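You operate a simulated robot arm through the tools that you are given. There is no shell and no other tool.

You run a simulated robot arm. Do the job below in one go: nothing can be reset, and whatever is moved stays where it is left.

## Task
Pump two shots of softener into the clear cup and stand it in the blue tray.
Fine: spill none and swing the spout aside again.

Only the result counts: the job must be done as asked and must still hold three seconds after the hand-in. Knocking over, shifting, dropping, spilling or breaking anything else fails it.

## Robot
A 7-joint arm with a two-finger parallel gripper, fixed in place. Base frame: the origin is on the floor under the middle of its stand, x ahead of it, y to its left, z up; the work surface is at about z = 900. Readings come in mm, degrees, newtons and seconds.
It reaches about 1247 mm from its shoulder. Its first joint turns from -132.0 to 132.0 degrees. Payload 3.91 kg.
The tool frame sits at the grasp point between the pads (the TCP): z along the fingers, y along the line on which they close. The tips reach 30 mm beyond it. The gripper opens to 110 mm. The fingers are 20 mm wide and 10 mm thick; the gripper's body (48 by 112 mm) begins 55 mm behind the TCP.
Orientation is that of the tool frame in the base frame, as a unit quaternion [x, y, z, w]. With the fingers straight down and closing along the base's y, the tool's x points along the base's -x, its y along +y and its z along -z.

## Interface
- The arm moves only by the tool drive_tool. Its argument "steps" is a list of rows, each a list of 7 numbers: the shift along the tool's x, y, z in mm, then the turn, a rotation vector about the tool's x, y, z in degrees, then the opening, from 0 (shut) to 1 (fully open). In form: [[tx, ty, tz, ax, ay, az, gripper], ...]. A call has 1 to 20 rows; each row is the pose to reach, as a shift and turn from the pose commanded when the call began, along the tool's axes at that moment. A row lasts 0.2 s, in which the tool goes at most 50 mm and 8.6 degrees; a call with a longer step from one row to the next is refused whole, and so is a gripper value outside its range. Where a pose cannot be reached the arm comes as near as it can. A force on the tool above 40 N (or 10 N above the force at the start of the call, whichever is more), or a blocked arm, ends the call early, and 0.2 s more pass. The fingers move at their own pace (about 108 mm/s each) and stop on an object; they squeeze with about 35 N. The grip force told is the motor's: it shows also when the fingers shut on nothing. Time passes only in rows, and 0.2 s behind the last, so rows that repeat a pose let the fingers close. The reply holds the time, the measured pose of the TCP, the force on the tool along the base axes, the opening and the grip force, in the units named above and with some noise, with the torque about the TCP (base axes, N m) and any sound that the robot's microphone picked up, and new pictures: "views" is both (left out), scene, wrist or none.
- Cameras (640 x 400 px; columns grow to the right, rows downward): "scene" is fixed at [228.4, -646.7, 1554.8]; the picture's right is [0.97, -0.24, 0.00], its down [-0.09, -0.36, -0.93] and it looks along [0.23, 0.90, -0.37] (base axes); focal length 369 px, centre (320, 200). "wrist" rides on the gripper at [72, 17, -103] in the tool frame; the picture's right is [-0.23, 0.97, 0.00], its down [-0.76, -0.18, -0.62] and it looks along [-0.61, -0.14, 0.78] (tool axes); focal length 222 px, centre (320, 200). There is no depth. A picture from a camera that has moved, and an enlarged one, comes with that camera's place and axes in the base frame and with its lens. The place of the scene camera against the robot may be out by one fixed shift of up to 25 mm in any direction.
- close_up(camera, box): a new picture of the part [left, top, right, bottom] of that camera's present view, enlarged. No time passes.
- job_done(): hands the job in; it is judged then, once.

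Nothing tells you positions but the pictures and the camera data. Unless the task says otherwise, let go and move clear before handing in.

The tools are called as name(argument=value, ...) on one line, values as JSON. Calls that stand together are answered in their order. drive_tool: Moves the arm, as the interface text tells. Its arguments: {"type":"object","properties":{"steps":{"type":"array","items":{"type":"array","items":{"type":"number"}}},"views":{"type":"string","enum":["both","scene","wrist","none"]}},"required":["steps"]} The other tools are called the same way: close_up (camera, box) takes an enlarged picture of a part of a camera's view; job_done () hands the job in.

At the start:

```text
time: 0.0
position: [382.5, 542.5, 1290.8]
orientation: [0.001, 1.0, 0.0, -0.001]
wrist_force: [0.8, -0.3, 0.3]
ft_torque: [0.01, -0.02, -0.03]
grip_width: 110.0
gripper_force: 0.1
```

scene: 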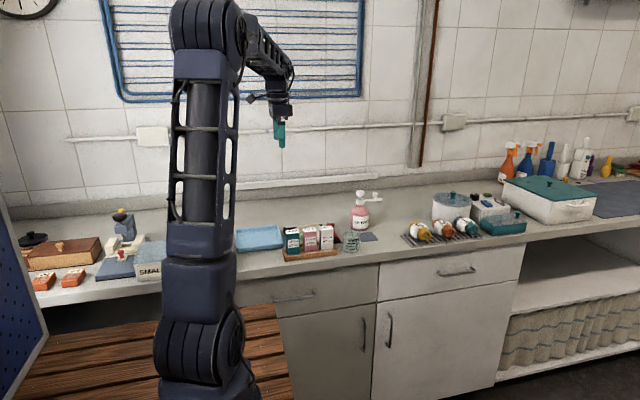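
wrist: 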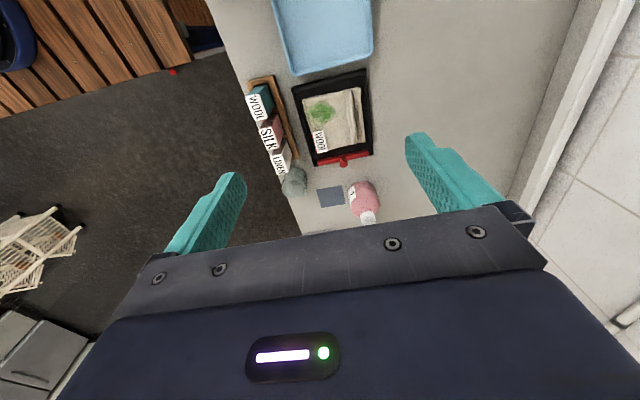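

I see a bench with a pink softener pump bottle, a clear cup near the bench front edge, a small grey mat, a blue tray and other things. First I take enlarged pictures to locate them.

close_up(camera="scene", box=[220, 170, 420, 295])

close_up(camera="scene", box=[320, 180, 400, 260])

close_up(camera="wrist", box=[230, 60, 430, 240])

```text
3.20 times, centred on (320, 232) of scene
camera zoom: at [228.4, -646.7, 1554.8], right [0.97, -0.24, 0.0], down [-0.09, -0.36, -0.93], along [0.23, 0.9, -0.37], focal length 1181 px, centre (320, 96)
```

zoom: 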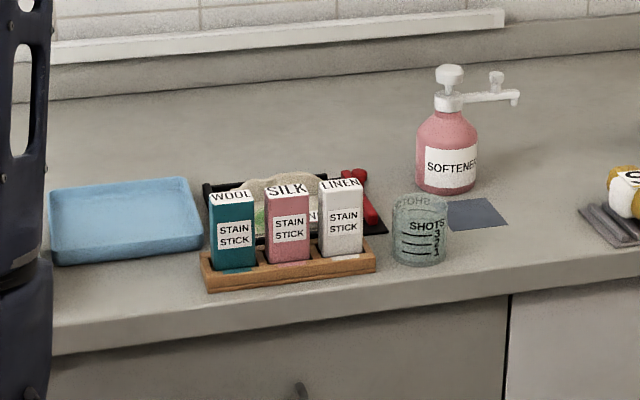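

```text
5.00 times, centred on (360, 220) of scene
camera zoom: at [228.4, -646.7, 1554.8], right [0.97, -0.24, 0.0], down [-0.09, -0.36, -0.93], along [0.23, 0.9, -0.37], focal length 1845 px, centre (120, 100)
```

zoom: 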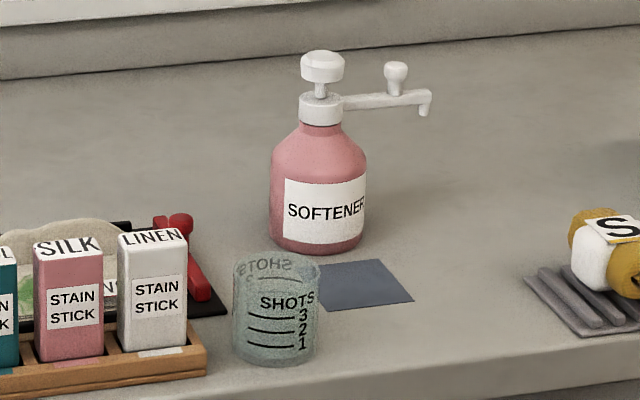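

```text
2.22 times, centred on (330, 150) of wrist
camera zoom: at [309.6, 560.9, 1394.9], right [0.23, 0.97, 0.0], down [0.76, -0.18, 0.62], along [0.61, -0.14, -0.78], focal length 494 px, centre (298, 311)
```

zoom: 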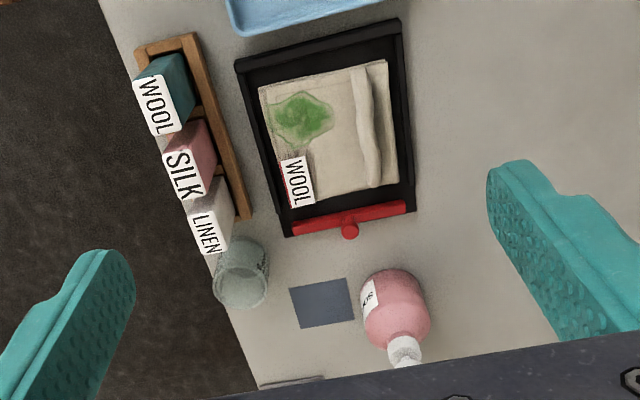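

The bottle is at about (700, 575), the small mat at (690, 503), the cup near the bench front edge around (660, 460), and the blue tray to the left. The spout points to +x with a small knob on its arm. I move the wrist camera nearer for an accurate look.

drive_tool(steps=[[-40, 0, 10, 0, 0, 0, 1], [-80, 0, 20, 0, 0, 0, 1], [-120, 0, 35, 0, 0, 0, 1], [-160, 0, 50, 0, 0, 0, 1], [-200, 0, 65, 0, 0, 0, 1], [-218, 0, 70, 0, 0, 0, 1], [-218, 0, 70, 0, 0, 0, 1]], views="both")

```text
time: 1.6
position: [600.7, 542.1, 1222.8]
orientation: [0.001, 1.0, 0.0, 0.0]
wrist_force: [-0.2, 0.4, -0.3]
ft_torque: [0.01, -0.03, -0.04]
grip_width: 110.0
gripper_force: 0.0
camera wrist: at [527.6, 559.6, 1326.3], right [0.23, 0.97, 0.0], down [0.76, -0.18, 0.62], along [0.61, -0.14, -0.78], focal length 222 px, centre (320, 200)
```

scene: 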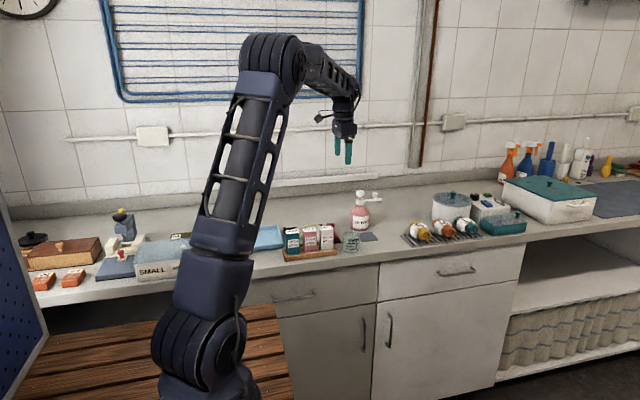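
wrist: 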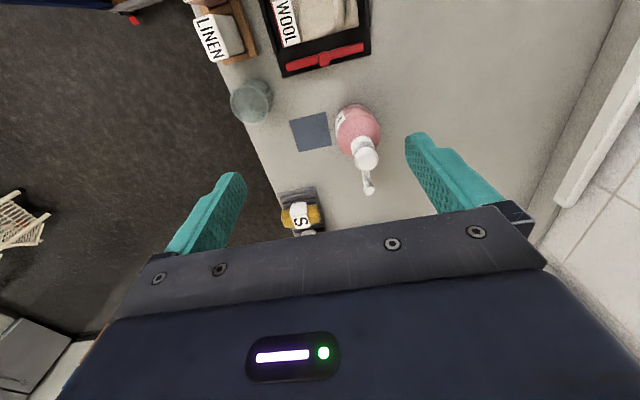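

close_up(camera="wrist", box=[220, 70, 420, 210])

close_up(camera="wrist", box=[320, 90, 400, 200])

```text
2.86 times, centred on (320, 140) of wrist
camera zoom: at [527.6, 559.6, 1326.3], right [0.23, 0.97, 0.0], down [0.76, -0.18, 0.62], along [0.61, -0.14, -0.78], focal length 635 px, centre (320, 371)
```

zoom: 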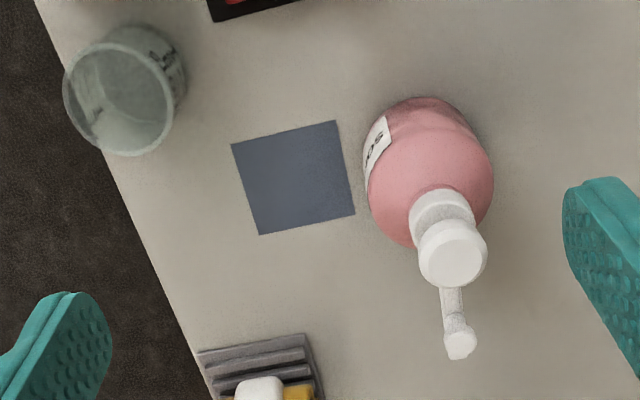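

```text
3.64 times, centred on (360, 145) of wrist
camera zoom: at [527.6, 559.6, 1326.3], right [0.23, 0.97, 0.0], down [0.76, -0.18, 0.62], along [0.61, -0.14, -0.78], focal length 808 px, centre (174, 400)
```

zoom: 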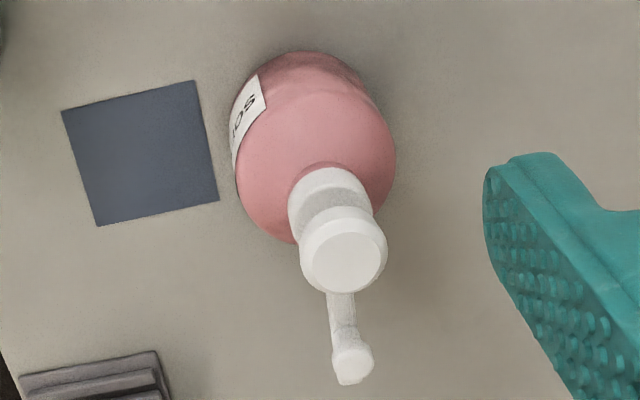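

close_up(camera="wrist", box=[200, 50, 300, 150])

close_up(camera="scene", box=[340, 185, 390, 225])

close_up(camera="scene", box=[325, 220, 385, 260])

```text
4.00 times, centred on (250, 100) of wrist
camera zoom: at [527.6, 559.6, 1326.3], right [0.23, 0.97, 0.0], down [0.76, -0.18, 0.62], along [0.61, -0.14, -0.78], focal length 888 px, centre (600, 600)
```

zoom: 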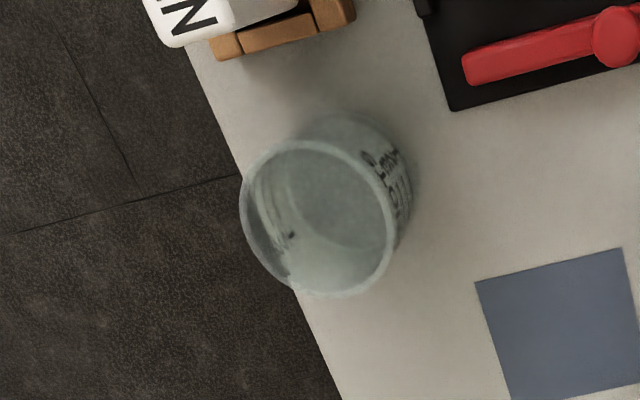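

```text
10.00 times, centred on (365, 205) of scene
camera zoom: at [228.4, -646.7, 1554.8], right [0.97, -0.24, 0.0], down [-0.09, -0.36, -0.93], along [0.23, 0.9, -0.37], focal length 3690 px, centre (-130, 150)
```

zoom: 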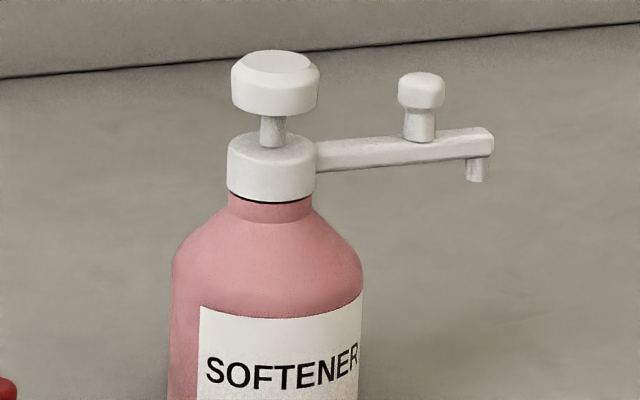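

```text
10.00 times, centred on (355, 240) of scene
camera zoom: at [228.4, -646.7, 1554.8], right [0.97, -0.24, 0.0], down [-0.09, -0.36, -0.93], along [0.23, 0.9, -0.37], focal length 3690 px, centre (-30, -200)
```

zoom: 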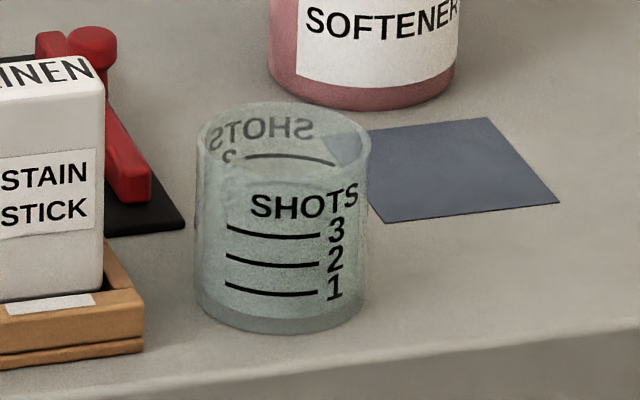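

The cup (about 60 mm wide, 65 mm tall) stands at roughly (598, 431). The bottle axis is at about (684, 589), with the spout arm along +x: its swing knob is about 60 mm out and its outlet about 84 mm out. The mat centre is (689, 504). I move above the cup and check its place before gripping.

drive_tool(steps=[[0, -25, 20, 0, 0, 0, 0.8], [0, -60, 45, 0, 0, 0, 0.8], [1, -90, 75, 0, 0, 0, 0.8], [2, -111, 100, 0, 0, 0, 0.8], [2, -111, 122, 0, 0, 0, 0.8], [2, -111, 122, 0, 0, 0, 0.8]], views="both")

```text
time: 3.0
position: [599.0, 431.6, 1101.9]
orientation: [0.0, 1.0, 0.0, 0.0]
wrist_force: [1.1, -0.1, -0.2]
ft_torque: [0.07, 0.0, -0.01]
grip_width: 88.1
gripper_force: 0.0
camera wrist: at [526.6, 448.6, 1204.8], right [0.23, 0.97, 0.0], down [0.76, -0.18, 0.62], along [0.61, -0.14, -0.78], focal length 222 px, centre (320, 200)
```

scene: 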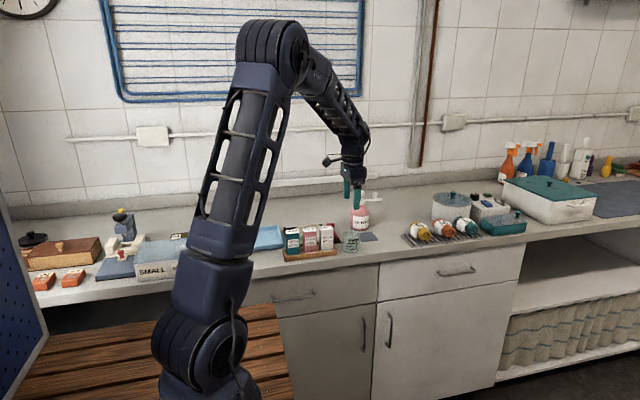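
wrist: 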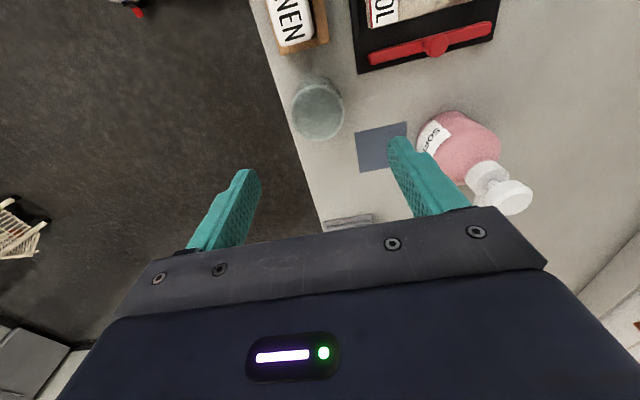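

close_up(camera="wrist", box=[260, 40, 380, 160])

close_up(camera="wrist", box=[380, 80, 560, 230])

```text
3.33 times, centred on (320, 100) of wrist
camera zoom: at [526.6, 448.6, 1204.8], right [0.23, 0.97, 0.0], down [0.76, -0.18, 0.62], along [0.61, -0.14, -0.78], focal length 740 px, centre (320, 533)
```

zoom: 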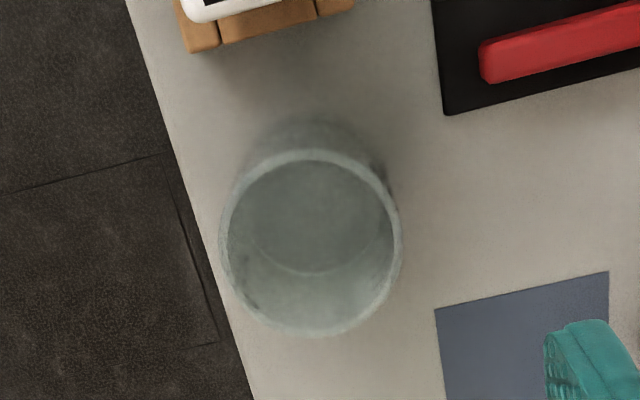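

```text
2.67 times, centred on (470, 155) of wrist
camera zoom: at [526.6, 448.6, 1204.8], right [0.23, 0.97, 0.0], down [0.76, -0.18, 0.62], along [0.61, -0.14, -0.78], focal length 592 px, centre (-80, 320)
```

zoom: 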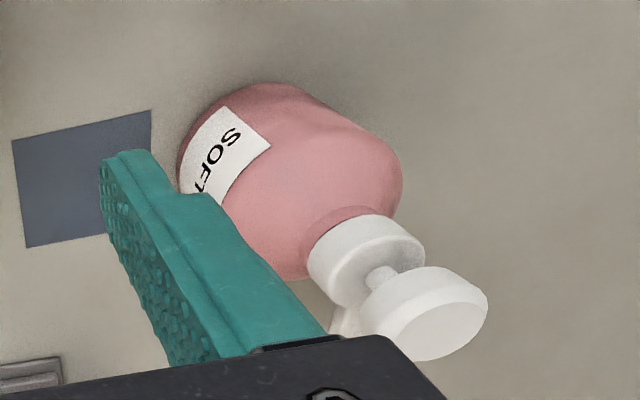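

The rim triangulates to about (599, 429, 960) and the pump head top to (689, 590, 1048). I go down around the cup with the fingers along y and grip it.

drive_tool(steps=[[0, -2.6, 30, 0, 0, 0, 0.72], [0, -2.6, 65, 0, 0, 0, 0.72], [0, -2.6, 100, 0, 0, 0, 0.72], [0, -2.6, 130, 0, 0, 0, 0.72], [0, -2.6, 150, 0, 0, 0, 0.72], [0, -2.6, 160, 0, 0, 0, 0.72], [0, -2.6, 160, 0, 0, 0, 0.72]], views="both")

```text
time: 4.6
position: [597.6, 427.2, 939.2]
orientation: [0.001, 1.0, 0.0, 0.0]
wrist_force: [-0.1, 0.1, 0.4]
ft_torque: [-0.01, -0.01, 0.02]
grip_width: 79.1
gripper_force: 0.0
camera wrist: at [524.8, 445.2, 1043.3], right [0.23, 0.97, 0.0], down [0.76, -0.18, 0.62], along [0.61, -0.14, -0.78], focal length 222 px, centre (320, 200)
```

scene: 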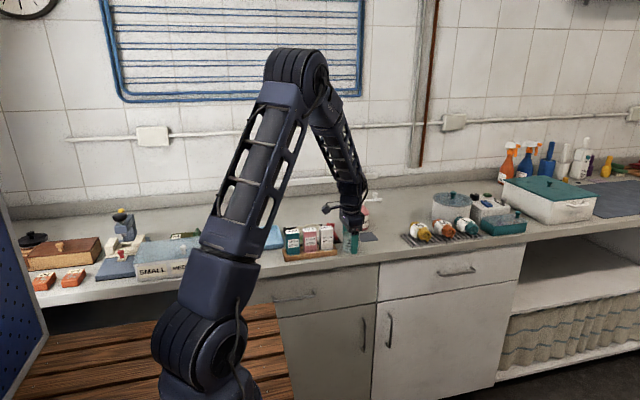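
wrist: 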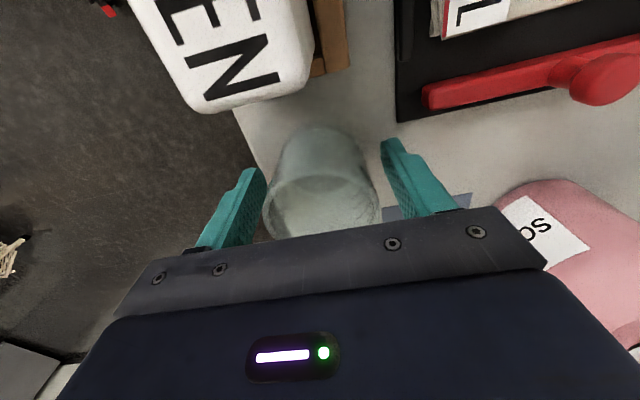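

The cup sits centred between the fingers. I close on it now.

drive_tool(steps=[[0, 0, 0, 0, 0, 0, 0.6], [0, 0, 0, 0, 0, 0, 0.5], [0, 0, 0, 0, 0, 0, 0.45], [0, 0, 0, 0, 0, 0, 0.4], [0, 0, 0, 0, 0, 0, 0.4]], views="wrist")

```text
time: 5.8
position: [598.5, 427.8, 940.4]
orientation: [0.001, 1.0, 0.0, 0.0]
wrist_force: [0.1, 0.3, 0.9]
ft_torque: [0.08, -0.02, 0.02]
grip_width: 56.6
gripper_force: 34.7
camera wrist: at [524.8, 445.4, 1043.5], right [0.23, 0.97, 0.0], down [0.76, -0.18, 0.62], along [0.61, -0.14, -0.78], focal length 222 px, centre (320, 200)
```

wrist: 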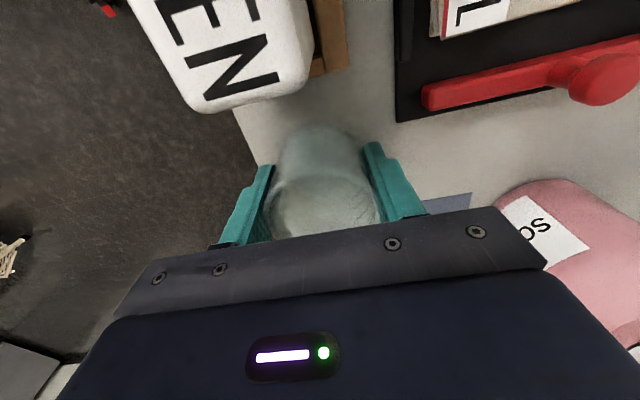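

The cup is held (56.6 mm wide at grip height). I lift it straight up.

drive_tool(steps=[[0, 0, -5, 0, 0, 0, 0.4], [0, 0, -20, 0, 0, 0, 0.4], [0, 0, -45, 0, 0, 0, 0.4], [0, 0, -75, 0, 0, 0, 0.4], [0, 0, -100, 0, 0, 0, 0.4], [0, 0, -115, 0, 0, 0, 0.4], [0, 0, -120, 0, 0, 0, 0.4]], views="both")

```text
time: 7.4
position: [597.6, 429.3, 1058.4]
orientation: [0.0, 1.0, 0.001, 0.0]
wrist_force: [0.2, -0.4, -0.1]
ft_torque: [0.03, 0.01, 0.0]
grip_width: 56.5
gripper_force: 35.3
camera wrist: at [525.1, 447.7, 1163.0], right [0.23, 0.97, 0.0], down [0.76, -0.18, 0.62], along [0.61, -0.14, -0.78], focal length 222 px, centre (320, 200)
```

scene: 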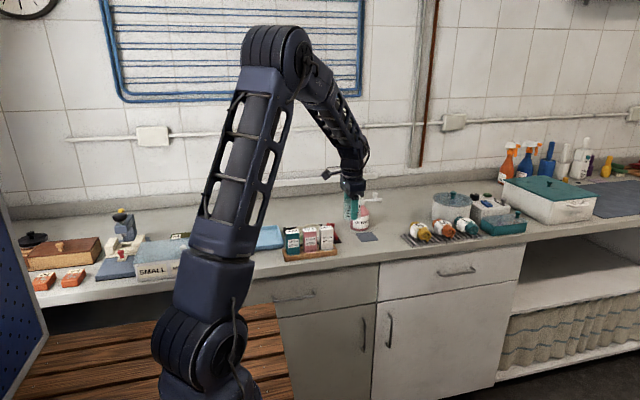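
wrist: 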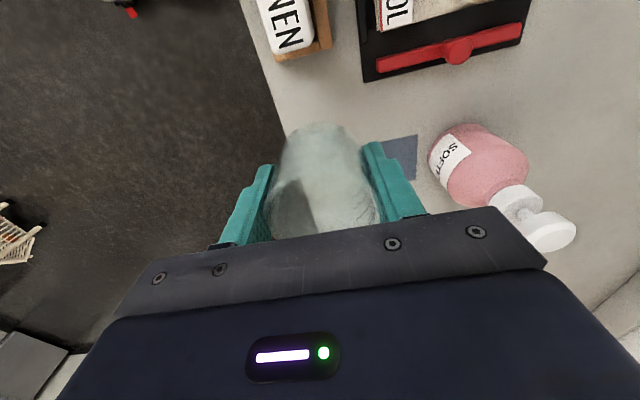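

The cup is lifted cleanly. I now carry it over the mat and turn the gripper a quarter so that the fingers stay clear of the bottle.

drive_tool(steps=[[-4, 3, 0, 0, 0, -7, 0.4], [-12, 9, 0, 0, 0, -15, 0.4], [-22, 17, 0, 0, 0, -23, 0.4], [-32, 26, 0, 0, 0, -31, 0.4], [-42, 35, 0, 0, 0, -39, 0.4], [-52, 43, 0, 0, 0, -47, 0.4], [-62, 51, 0, 0, 0, -55, 0.4], [-72, 59, 0, 0, 0, -63, 0.4], [-80, 66, 0, 0, 0, -71, 0.4], [-87, 71, 0, 0, 0, -79, 0.4], [-91, 75, 0, 0, 0, -86, 0.4], [-91, 75, 0, 0, 0, -90, 0.4], [-91, 75, 0, 0, 0, -90, 0.4]], views="both")

```text
time: 10.2
position: [689.1, 503.6, 1059.7]
orientation: [-0.707, 0.707, 0.0, -0.001]
wrist_force: [0.8, 0.0, 0.2]
ft_torque: [0.01, 0.0, -0.03]
grip_width: 56.7
gripper_force: 34.7
camera wrist: at [672.1, 432.3, 1163.1], right [-0.97, 0.23, 0.0], down [0.18, 0.76, 0.62], along [0.14, 0.61, -0.78], focal length 222 px, centre (320, 200)
```

scene: 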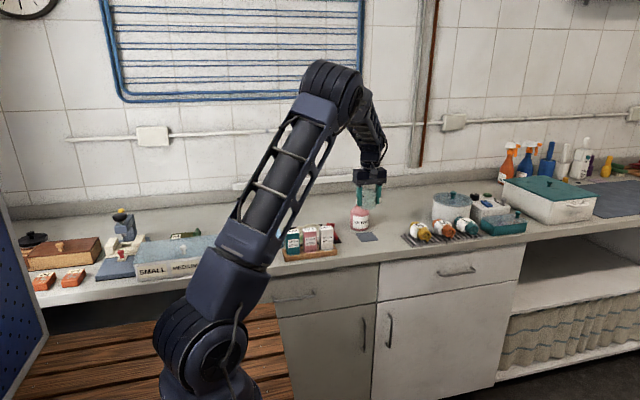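
wrist: 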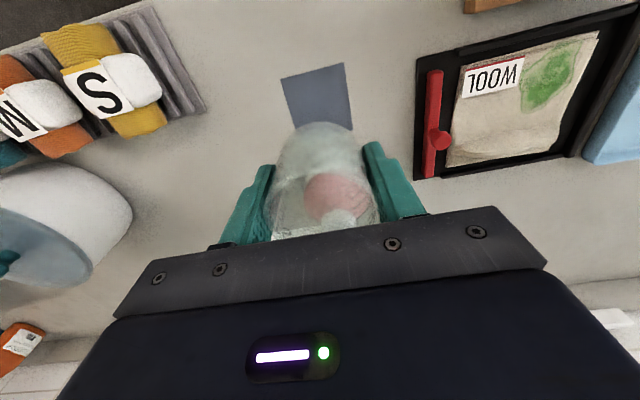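

The mat checks out at x 656–723, y 468–539, and the cup is centred above it. I lower it gently.

drive_tool(steps=[[0, 0, 12, 0, 0, 0, 0.4], [0, 0, 32, 0, 0, 0, 0.4], [0, 0, 54, 0, 0, 0, 0.4], [0, 0, 76, 0, 0, 0, 0.4], [0, 0, 95, 0, 0, 0, 0.4], [0, 0, 107, 0, 0, 0, 0.4], [0, 0, 113, 0, 0, 0, 0.4], [0, 0, 116, 0, 0, 0, 0.4], [0, 0, 116, 0, 0, 0, 0.4]], views="both")

```text
time: 12.2
position: [687.5, 505.1, 943.4]
orientation: [-0.707, 0.707, -0.001, 0.0]
wrist_force: [0.2, -0.3, -0.6]
ft_torque: [-0.01, -0.01, 0.0]
grip_width: 56.6
gripper_force: 35.2
camera wrist: at [671.2, 433.7, 1046.3], right [-0.97, 0.23, 0.0], down [0.18, 0.76, 0.62], along [0.14, 0.61, -0.78], focal length 222 px, centre (320, 200)
```

scene: 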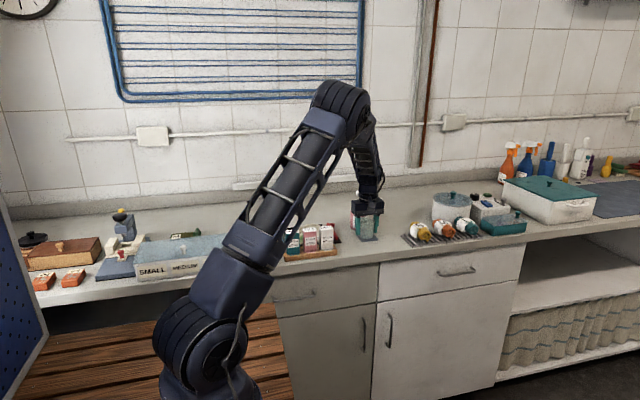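
wrist: 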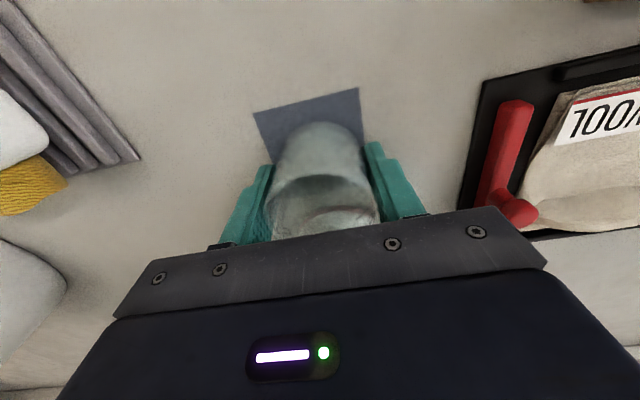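

close_up(camera="scene", box=[330, 180, 410, 250])

drive_tool(steps=[[0, 0, 1, 0, 0, 0, 0.4], [0, 0, 2, 0, 0, 0, 0.4], [0, 0, 3, 0, 0, 0, 0.4], [0, 0, 3, 0, 0, 0, 0.4]], views="none")

```text
5.71 times, centred on (370, 215) of scene
camera zoom: at [228.4, -646.7, 1554.8], right [0.97, -0.24, 0.0], down [-0.09, -0.36, -0.93], along [0.23, 0.9, -0.37], focal length 2109 px, centre (34, 114)
```

zoom: 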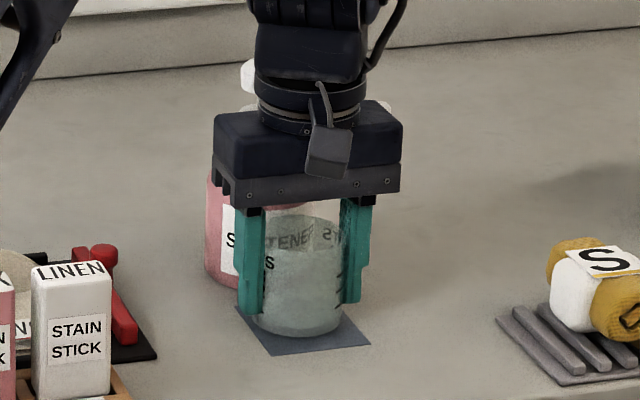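

```text
time: 13.2
position: [690.1, 503.7, 939.6]
orientation: [-0.707, 0.707, 0.0, 0.0]
wrist_force: [-0.8, 0.9, -0.1]
ft_torque: [-0.04, 0.03, 0.0]
grip_width: 56.7
gripper_force: 34.4
```

drive_tool(steps=[[0, 0, 0.7, 0, 0, 0, 0.4], [0, 0, 0.7, 0, 0, 0, 0.4]], views="none")

close_up(camera="scene", box=[350, 215, 390, 245])

```text
time: 13.8
position: [689.6, 504.1, 940.3]
orientation: [0.707, -0.707, -0.001, -0.001]
wrist_force: [0.8, 2.9, 6.9]
ft_torque: [0.05, 0.14, -0.01]
grip_width: 56.7
gripper_force: 34.9
```

```text
13.33 times, centred on (370, 230) of scene
camera zoom: at [228.4, -646.7, 1554.8], right [0.97, -0.24, 0.0], down [-0.09, -0.36, -0.93], along [0.23, 0.9, -0.37], focal length 4920 px, centre (-347, -200)
```

zoom: 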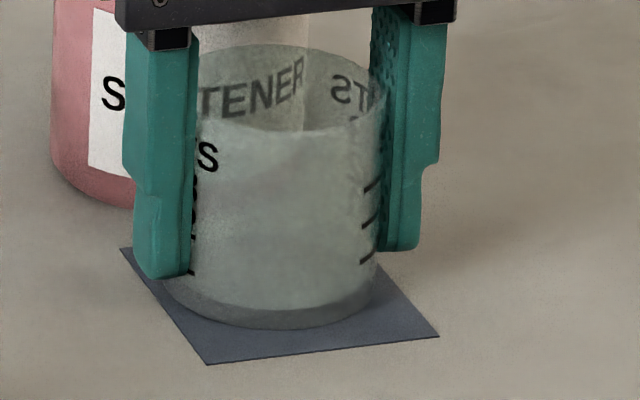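

The cup has touched the mat (7 N upward), so I open the fingers and rise straight up.

drive_tool(steps=[[0, 0, -0.5, 0, 0, 0, 0.55], [0, 0, -0.5, 0, 0, 0, 0.62], [0, 0, -0.5, 0, 0, 0, 0.72], [0, 0, -0.5, 0, 0, 0, 0.72], [0, 0, -10, 0, 0, 0, 0.72], [0, 0, -35, 0, 0, 0, 0.72], [0, 0, -75, 0, 0, 0, 0.72], [0, 0, -120, 0, 0, 0, 0.72], [0, 0, -165, 0, 0, 0, 0.72], [0, 0, -210, 0, 0, 0, 0.72], [0, 0, -210, 0, 0, 0, 0.72]], views="both")

```text
time: 16.2
position: [689.0, 505.4, 1146.4]
orientation: [-0.707, 0.708, 0.001, 0.0]
wrist_force: [0.3, 0.0, 1.1]
ft_torque: [0.02, -0.02, -0.01]
grip_width: 79.1
gripper_force: 0.1
camera wrist: at [671.3, 434.4, 1249.9], right [-0.97, 0.23, 0.0], down [0.18, 0.76, 0.62], along [0.14, 0.61, -0.78], focal length 222 px, centre (320, 200)
```

scene: 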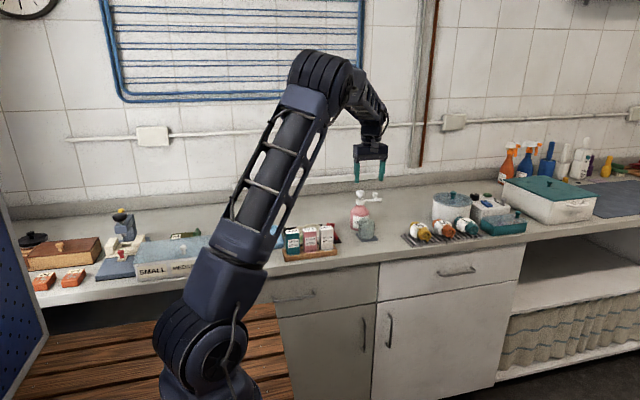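
wrist: 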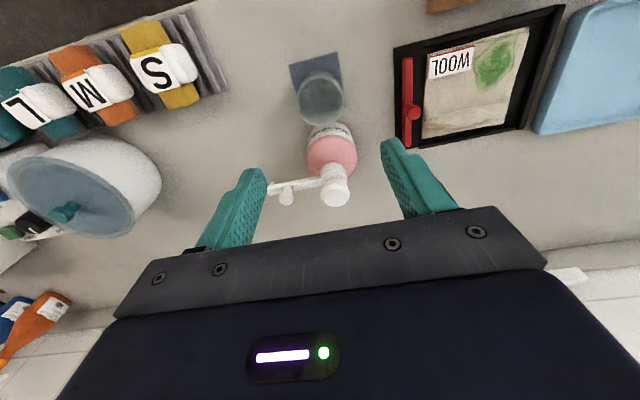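

close_up(camera="wrist", box=[255, 100, 375, 220])

close_up(camera="wrist", box=[270, 40, 370, 140])

close_up(camera="scene", box=[340, 185, 400, 245])

```text
3.33 times, centred on (315, 160) of wrist
camera zoom: at [671.3, 434.4, 1249.9], right [-0.97, 0.23, 0.0], down [0.18, 0.76, 0.62], along [0.14, 0.61, -0.78], focal length 740 px, centre (337, 333)
```

zoom: 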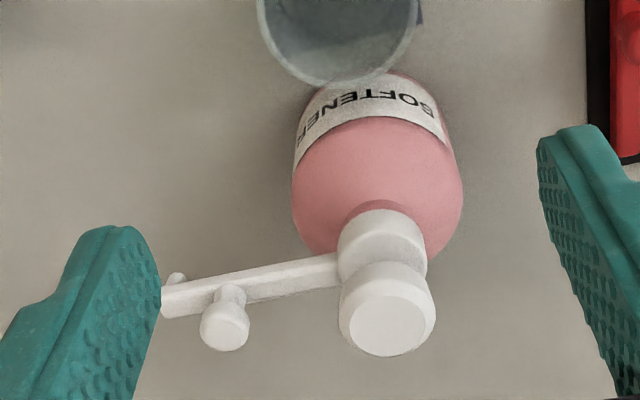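

```text
4.00 times, centred on (320, 90) of wrist
camera zoom: at [671.3, 434.4, 1249.9], right [-0.97, 0.23, 0.0], down [0.18, 0.76, 0.62], along [0.14, 0.61, -0.78], focal length 888 px, centre (320, 640)
```

zoom: 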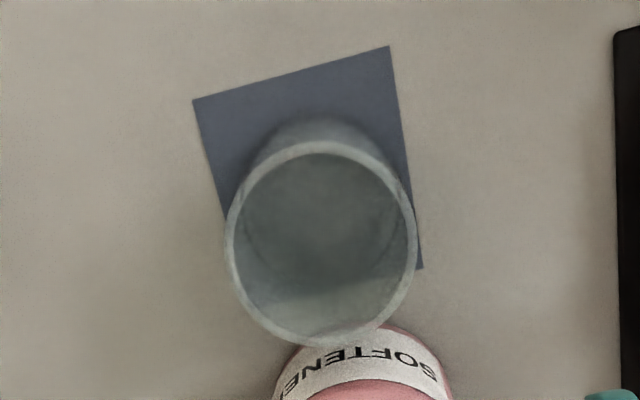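

```text
6.67 times, centred on (370, 215) of scene
camera zoom: at [228.4, -646.7, 1554.8], right [0.97, -0.24, 0.0], down [-0.09, -0.36, -0.93], along [0.23, 0.9, -0.37], focal length 2460 px, centre (-13, 100)
```

zoom: 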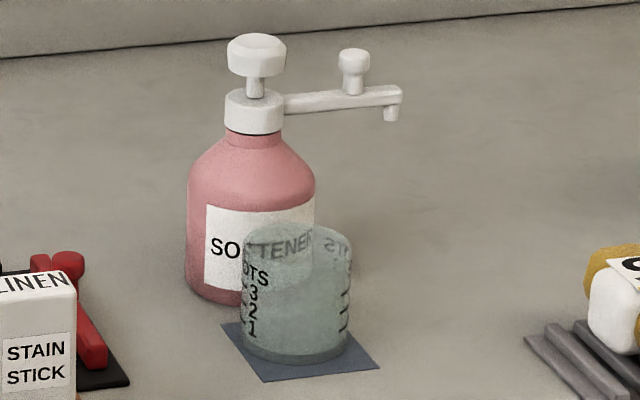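

The cup stands well on the mat at about (688, 507). The pump axis is at about (689.5, 590.7) and the spout knob at about (751, 590.5), so with the spout at -y the outlet will be right over the cup. I turn the gripper back and go above the spout knob.

drive_tool(steps=[[-4, -3, 0, 0, 0, 7, 0.6], [-10, -7, 0, 0, 0, 15, 0.5], [-18, -13, 0, 0, 0, 23, 0.4], [-27, -19, 0, 0, 0, 31, 0.4], [-36, -26, 0, 0, 0, 39, 0.4], [-45, -33, 0, 0, 0, 47, 0.4], [-54, -39, 0, 0, 0, 55, 0.4], [-63, -45, 0, 0, 0, 63, 0.4], [-71, -51, 0, 0, 0, 71, 0.4], [-78, -56, 0, 0, 0, 79, 0.4], [-84, -60, 0, 0, 0, 86, 0.4], [-86.2, -61.9, 0, 0, 0, 90, 0.4], [-86.2, -61.9, 0, 0, 0, 90, 0.4]], views="both")

```text
time: 19.0
position: [750.5, 591.0, 1149.3]
orientation: [0.001, 1.0, 0.0, 0.0]
wrist_force: [1.0, 0.5, -0.3]
ft_torque: [0.0, 0.0, 0.02]
grip_width: 44.1
gripper_force: 0.0
camera wrist: at [678.1, 608.9, 1253.4], right [0.23, 0.97, 0.0], down [0.76, -0.18, 0.62], along [0.61, -0.14, -0.78], focal length 222 px, centre (320, 200)
```

scene: 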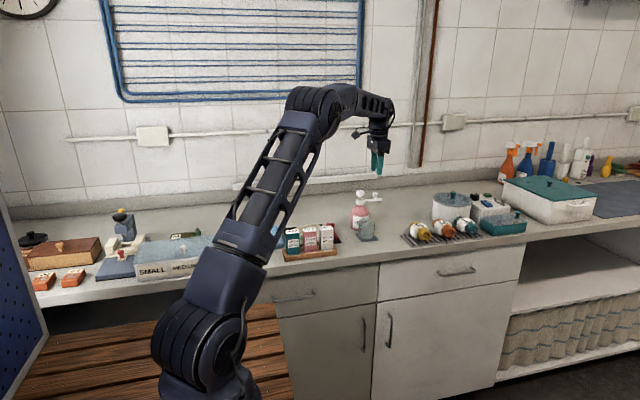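
wrist: 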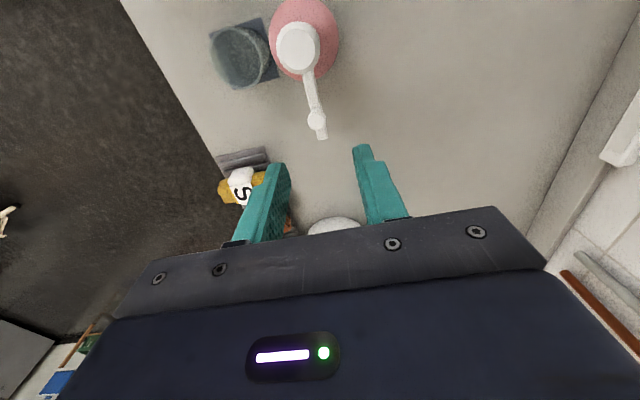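

close_up(camera="wrist", box=[255, 10, 375, 160])

```text
2.67 times, centred on (315, 85) of wrist
camera zoom: at [678.1, 608.9, 1253.4], right [0.23, 0.97, 0.0], down [0.76, -0.18, 0.62], along [0.61, -0.14, -0.78], focal length 592 px, centre (333, 507)
```

zoom: 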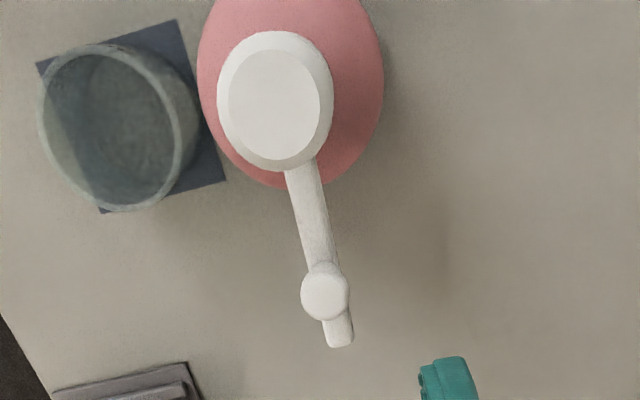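

The knob at (750.3, 589.6) is right beneath the fingers. I lower them around it without gripping.

drive_tool(steps=[[0, -1, 15, 0, 0, 0, 0.4], [0, -1, 45, 0, 0, 0, 0.4], [0, -1, 75, 0, 0, 0, 0.4], [0, -1, 92, 0, 0, 0, 0.4], [0, -1, 98, 0, 0, 0, 0.4], [0, -1, 98, 0, 0, 0, 0.4]], views="both")

close_up(camera="scene", box=[340, 175, 400, 235])

close_up(camera="wrist", box=[220, 90, 420, 240])

```text
time: 20.4
position: [750.3, 589.1, 1050.2]
orientation: [0.001, 1.0, 0.001, 0.0]
wrist_force: [0.3, 0.2, 0.8]
ft_torque: [-0.03, -0.03, 0.0]
grip_width: 43.8
gripper_force: 0.1
camera wrist: at [677.8, 607.9, 1153.4], right [0.23, 0.97, 0.0], down [0.76, -0.18, 0.62], along [0.61, -0.14, -0.78], focal length 222 px, centre (320, 200)
```

scene: 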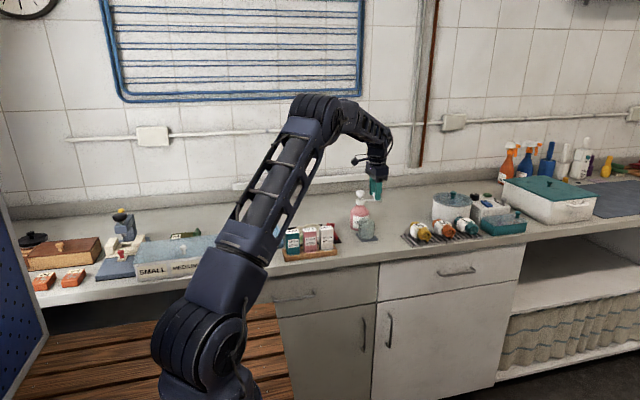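
wrist: 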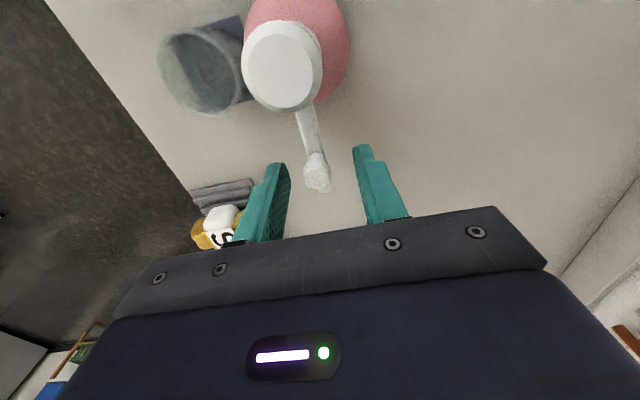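

```text
6.67 times, centred on (370, 205) of scene
camera zoom: at [228.4, -646.7, 1554.8], right [0.97, -0.24, 0.0], down [-0.09, -0.36, -0.93], along [0.23, 0.9, -0.37], focal length 2460 px, centre (-13, 167)
```

zoom: 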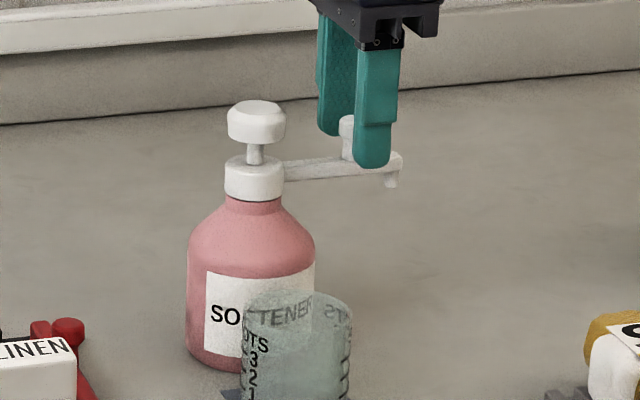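

```text
2.67 times, centred on (320, 165) of wrist
camera zoom: at [677.8, 607.9, 1153.4], right [0.23, 0.97, 0.0], down [0.76, -0.18, 0.62], along [0.61, -0.14, -0.78], focal length 592 px, centre (320, 293)
```

zoom: 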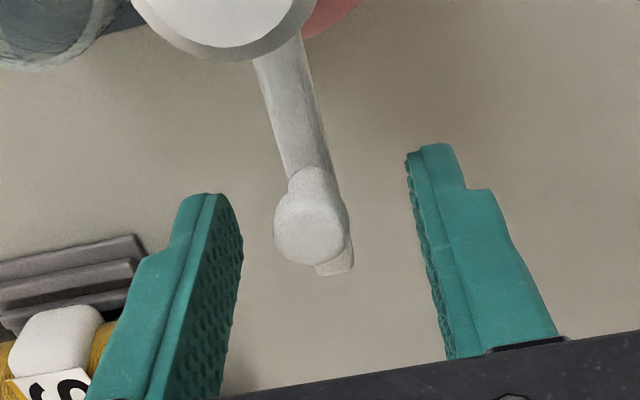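

The knob lies between the fingers, with the tips just above the arm bar. I lower a little more, narrow the fingers to a loose fit and look at the reading.

drive_tool(steps=[[0, 0, 3, 0, 0, 0, 0.35], [0, 0, 4, 0, 0, 0, 0.28], [0, 0, 4, 0, 0, 0, 0.23], [0, 0, 4, 0, 0, 0, 0.21], [0, 0, 4, 0, 0, 0, 0.21]], views="wrist")

close_up(camera="wrist", box=[260, 100, 380, 220])

```text
time: 21.6
position: [750.9, 589.7, 1046.8]
orientation: [0.001, 1.0, 0.001, 0.0]
wrist_force: [-0.1, 0.0, 0.5]
ft_torque: [0.03, 0.01, -0.02]
grip_width: 23.1
gripper_force: 0.0
camera wrist: at [678.4, 607.7, 1150.5], right [0.23, 0.97, 0.0], down [0.76, -0.18, 0.62], along [0.61, -0.14, -0.78], focal length 222 px, centre (320, 200)
```

wrist: 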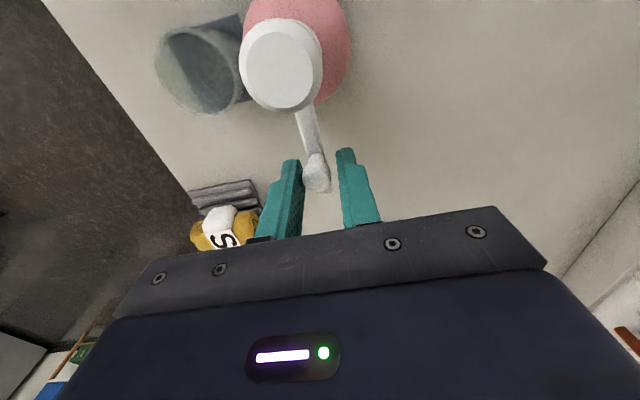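

```text
3.33 times, centred on (320, 160) of wrist
camera zoom: at [678.4, 607.7, 1150.5], right [0.23, 0.97, 0.0], down [0.76, -0.18, 0.62], along [0.61, -0.14, -0.78], focal length 740 px, centre (320, 333)
```

zoom: 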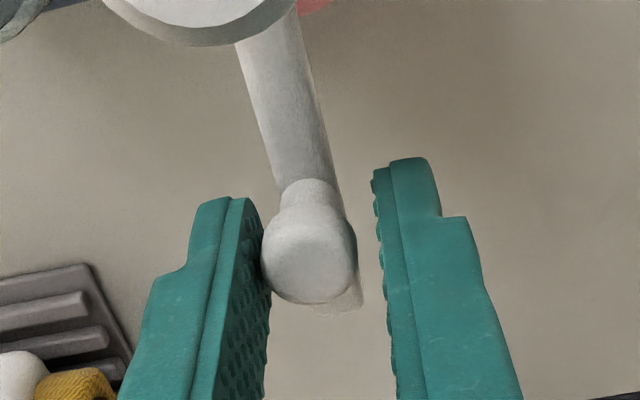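

The knob is loosely held between the pads. I swing the spout along its arc, turning the gripper with it.

drive_tool(steps=[[0.15, -4.26, 0, 0, 0, 4, 0.21], [0.59, -8.49, 0, 0, 0, 8, 0.21], [1.33, -12.68, 0, 0, 0, 12, 0.21], [2.36, -16.81, 0, 0, 0, 16, 0.21], [3.68, -20.86, 0, 0, 0, 20, 0.21], [5.27, -24.81, 0, 0, 0, 24, 0.21], [7.14, -28.64, 0, 0, 0, 28, 0.21], [9.27, -32.33, 0, 0, 0, 32, 0.21], [11.65, -35.86, 0, 0, 0, 36, 0.21], [14.27, -39.21, 0, 0, 0, 40, 0.21]], views="both")

close_up(camera="scene", box=[335, 175, 395, 245])

close_up(camera="wrist", box=[240, 40, 400, 220])

```text
time: 23.8
position: [736.5, 549.5, 1048.3]
orientation: [0.342, 0.94, 0.0, 0.0]
wrist_force: [-0.1, 0.8, -0.5]
ft_torque: [0.01, -0.01, 0.01]
grip_width: 23.3
gripper_force: 0.0
camera wrist: at [691.9, 610.1, 1152.2], right [0.8, 0.6, 0.0], down [0.47, -0.63, 0.62], along [0.37, -0.5, -0.78], focal length 222 px, centre (320, 200)
```

scene: 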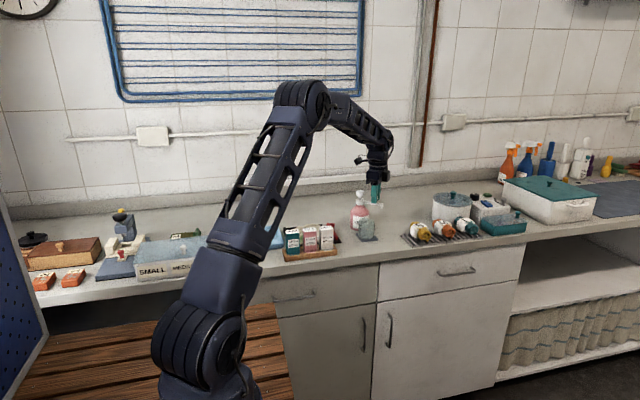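
wrist: 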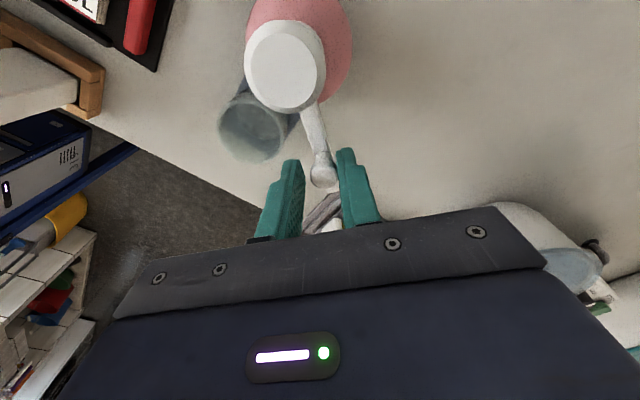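

```text
5.71 times, centred on (365, 210) of scene
camera zoom: at [228.4, -646.7, 1554.8], right [0.97, -0.24, 0.0], down [-0.09, -0.36, -0.93], along [0.23, 0.9, -0.37], focal length 2109 px, centre (63, 143)
```

zoom: 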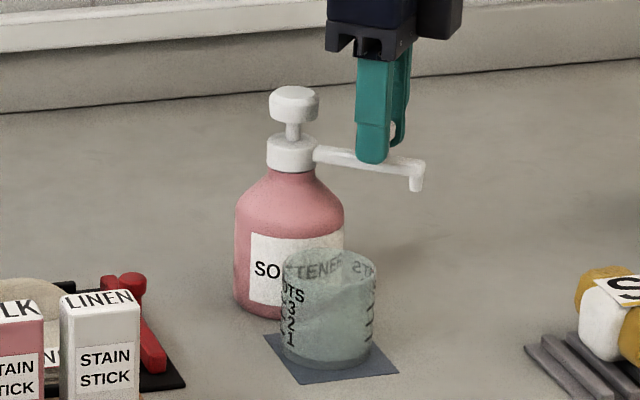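

```text
2.22 times, centred on (320, 130) of wrist
camera zoom: at [691.9, 610.1, 1152.2], right [0.8, 0.6, 0.0], down [0.47, -0.63, 0.62], along [0.37, -0.5, -0.78], focal length 494 px, centre (320, 356)
```

zoom: 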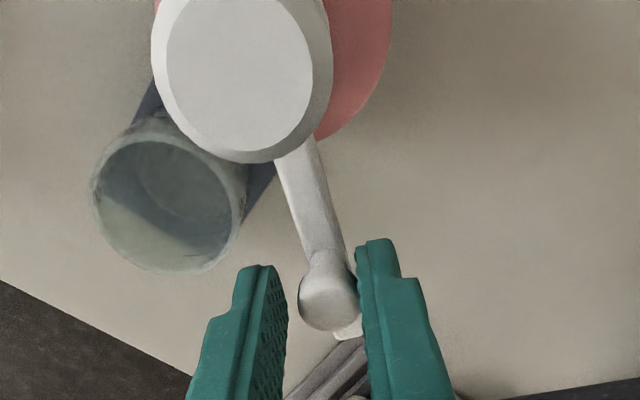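

The spout follows smoothly with almost no force, now at about -38°. I continue the arc until it points at -y over the cup.

drive_tool(steps=[[0.15, -4.26, 0, 0, 0, 4, 0.21], [0.59, -8.49, 0, 0, 0, 8, 0.21], [1.33, -12.68, 0, 0, 0, 12, 0.21], [2.36, -16.81, 0, 0, 0, 16, 0.21], [3.68, -20.86, 0, 0, 0, 20, 0.21], [5.27, -24.81, 0, 0, 0, 24, 0.21], [7.14, -28.64, 0, 0, 0, 28, 0.21], [9.27, -32.33, 0, 0, 0, 32, 0.21], [11.65, -35.86, 0, 0, 0, 36, 0.21], [14.27, -39.21, 0, 0, 0, 40, 0.21], [17.12, -42.37, 0, 0, 0, 44, 0.21], [20.18, -45.33, 0, 0, 0, 48, 0.21], [23.5, -48.1, 0, 0, 0, 52, 0.21]], views="both")

close_up(camera="scene", box=[335, 175, 395, 245])

close_up(camera="wrist", box=[240, 40, 400, 220])

```text
time: 26.6
position: [687.8, 527.6, 1046.5]
orientation: [0.721, 0.693, 0.0, 0.0]
wrist_force: [0.7, -0.2, -1.4]
ft_torque: [-0.01, -0.03, -0.02]
grip_width: 23.3
gripper_force: 0.8
camera wrist: at [706.4, 600.5, 1150.7], right [0.96, -0.26, 0.0], down [-0.21, -0.75, 0.62], along [-0.16, -0.6, -0.78], focal length 222 px, centre (320, 200)
```

scene: 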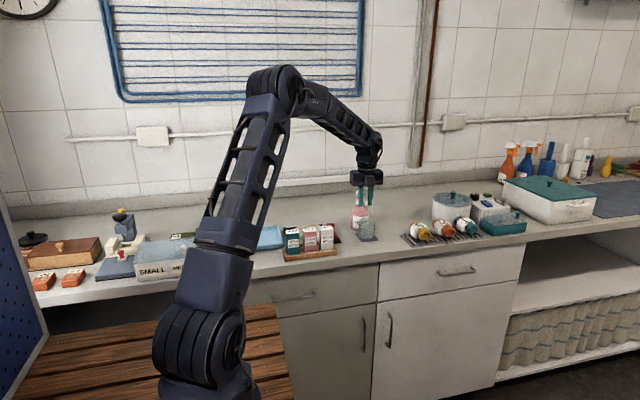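
wrist: 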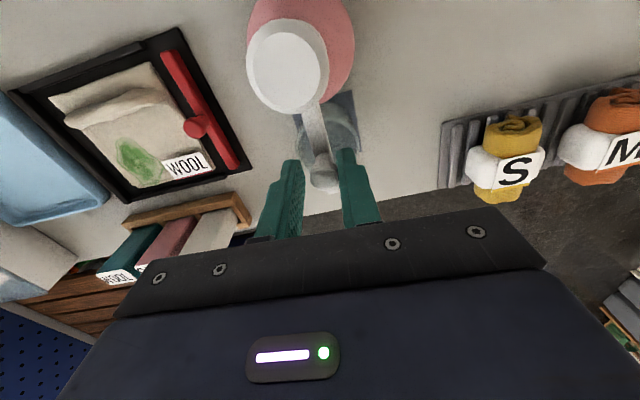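

```text
5.71 times, centred on (365, 210) of scene
camera zoom: at [228.4, -646.7, 1554.8], right [0.97, -0.24, 0.0], down [-0.09, -0.36, -0.93], along [0.23, 0.9, -0.37], focal length 2109 px, centre (63, 143)
```

zoom: 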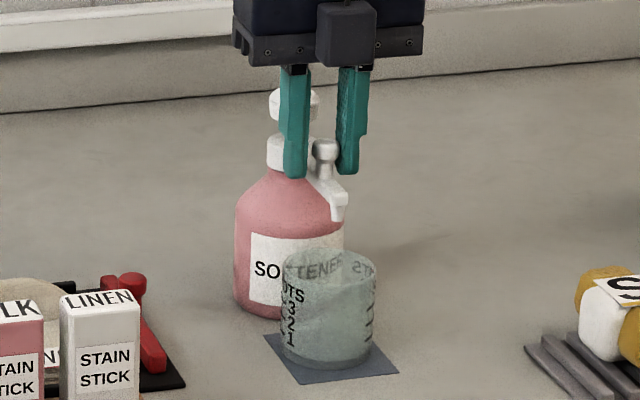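

```text
2.22 times, centred on (320, 130) of wrist
camera zoom: at [706.4, 600.5, 1150.7], right [0.96, -0.26, 0.0], down [-0.21, -0.75, 0.62], along [-0.16, -0.6, -0.78], focal length 494 px, centre (320, 356)
```

zoom: 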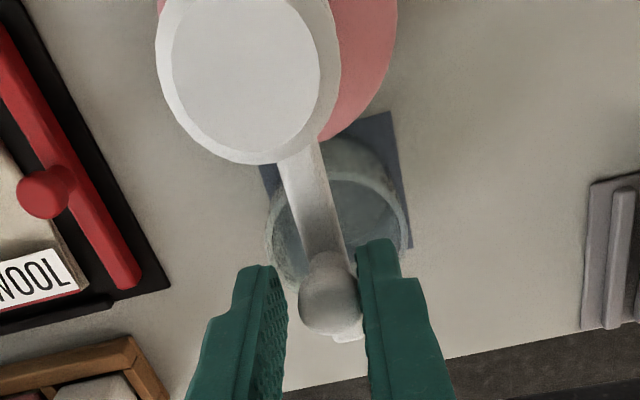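

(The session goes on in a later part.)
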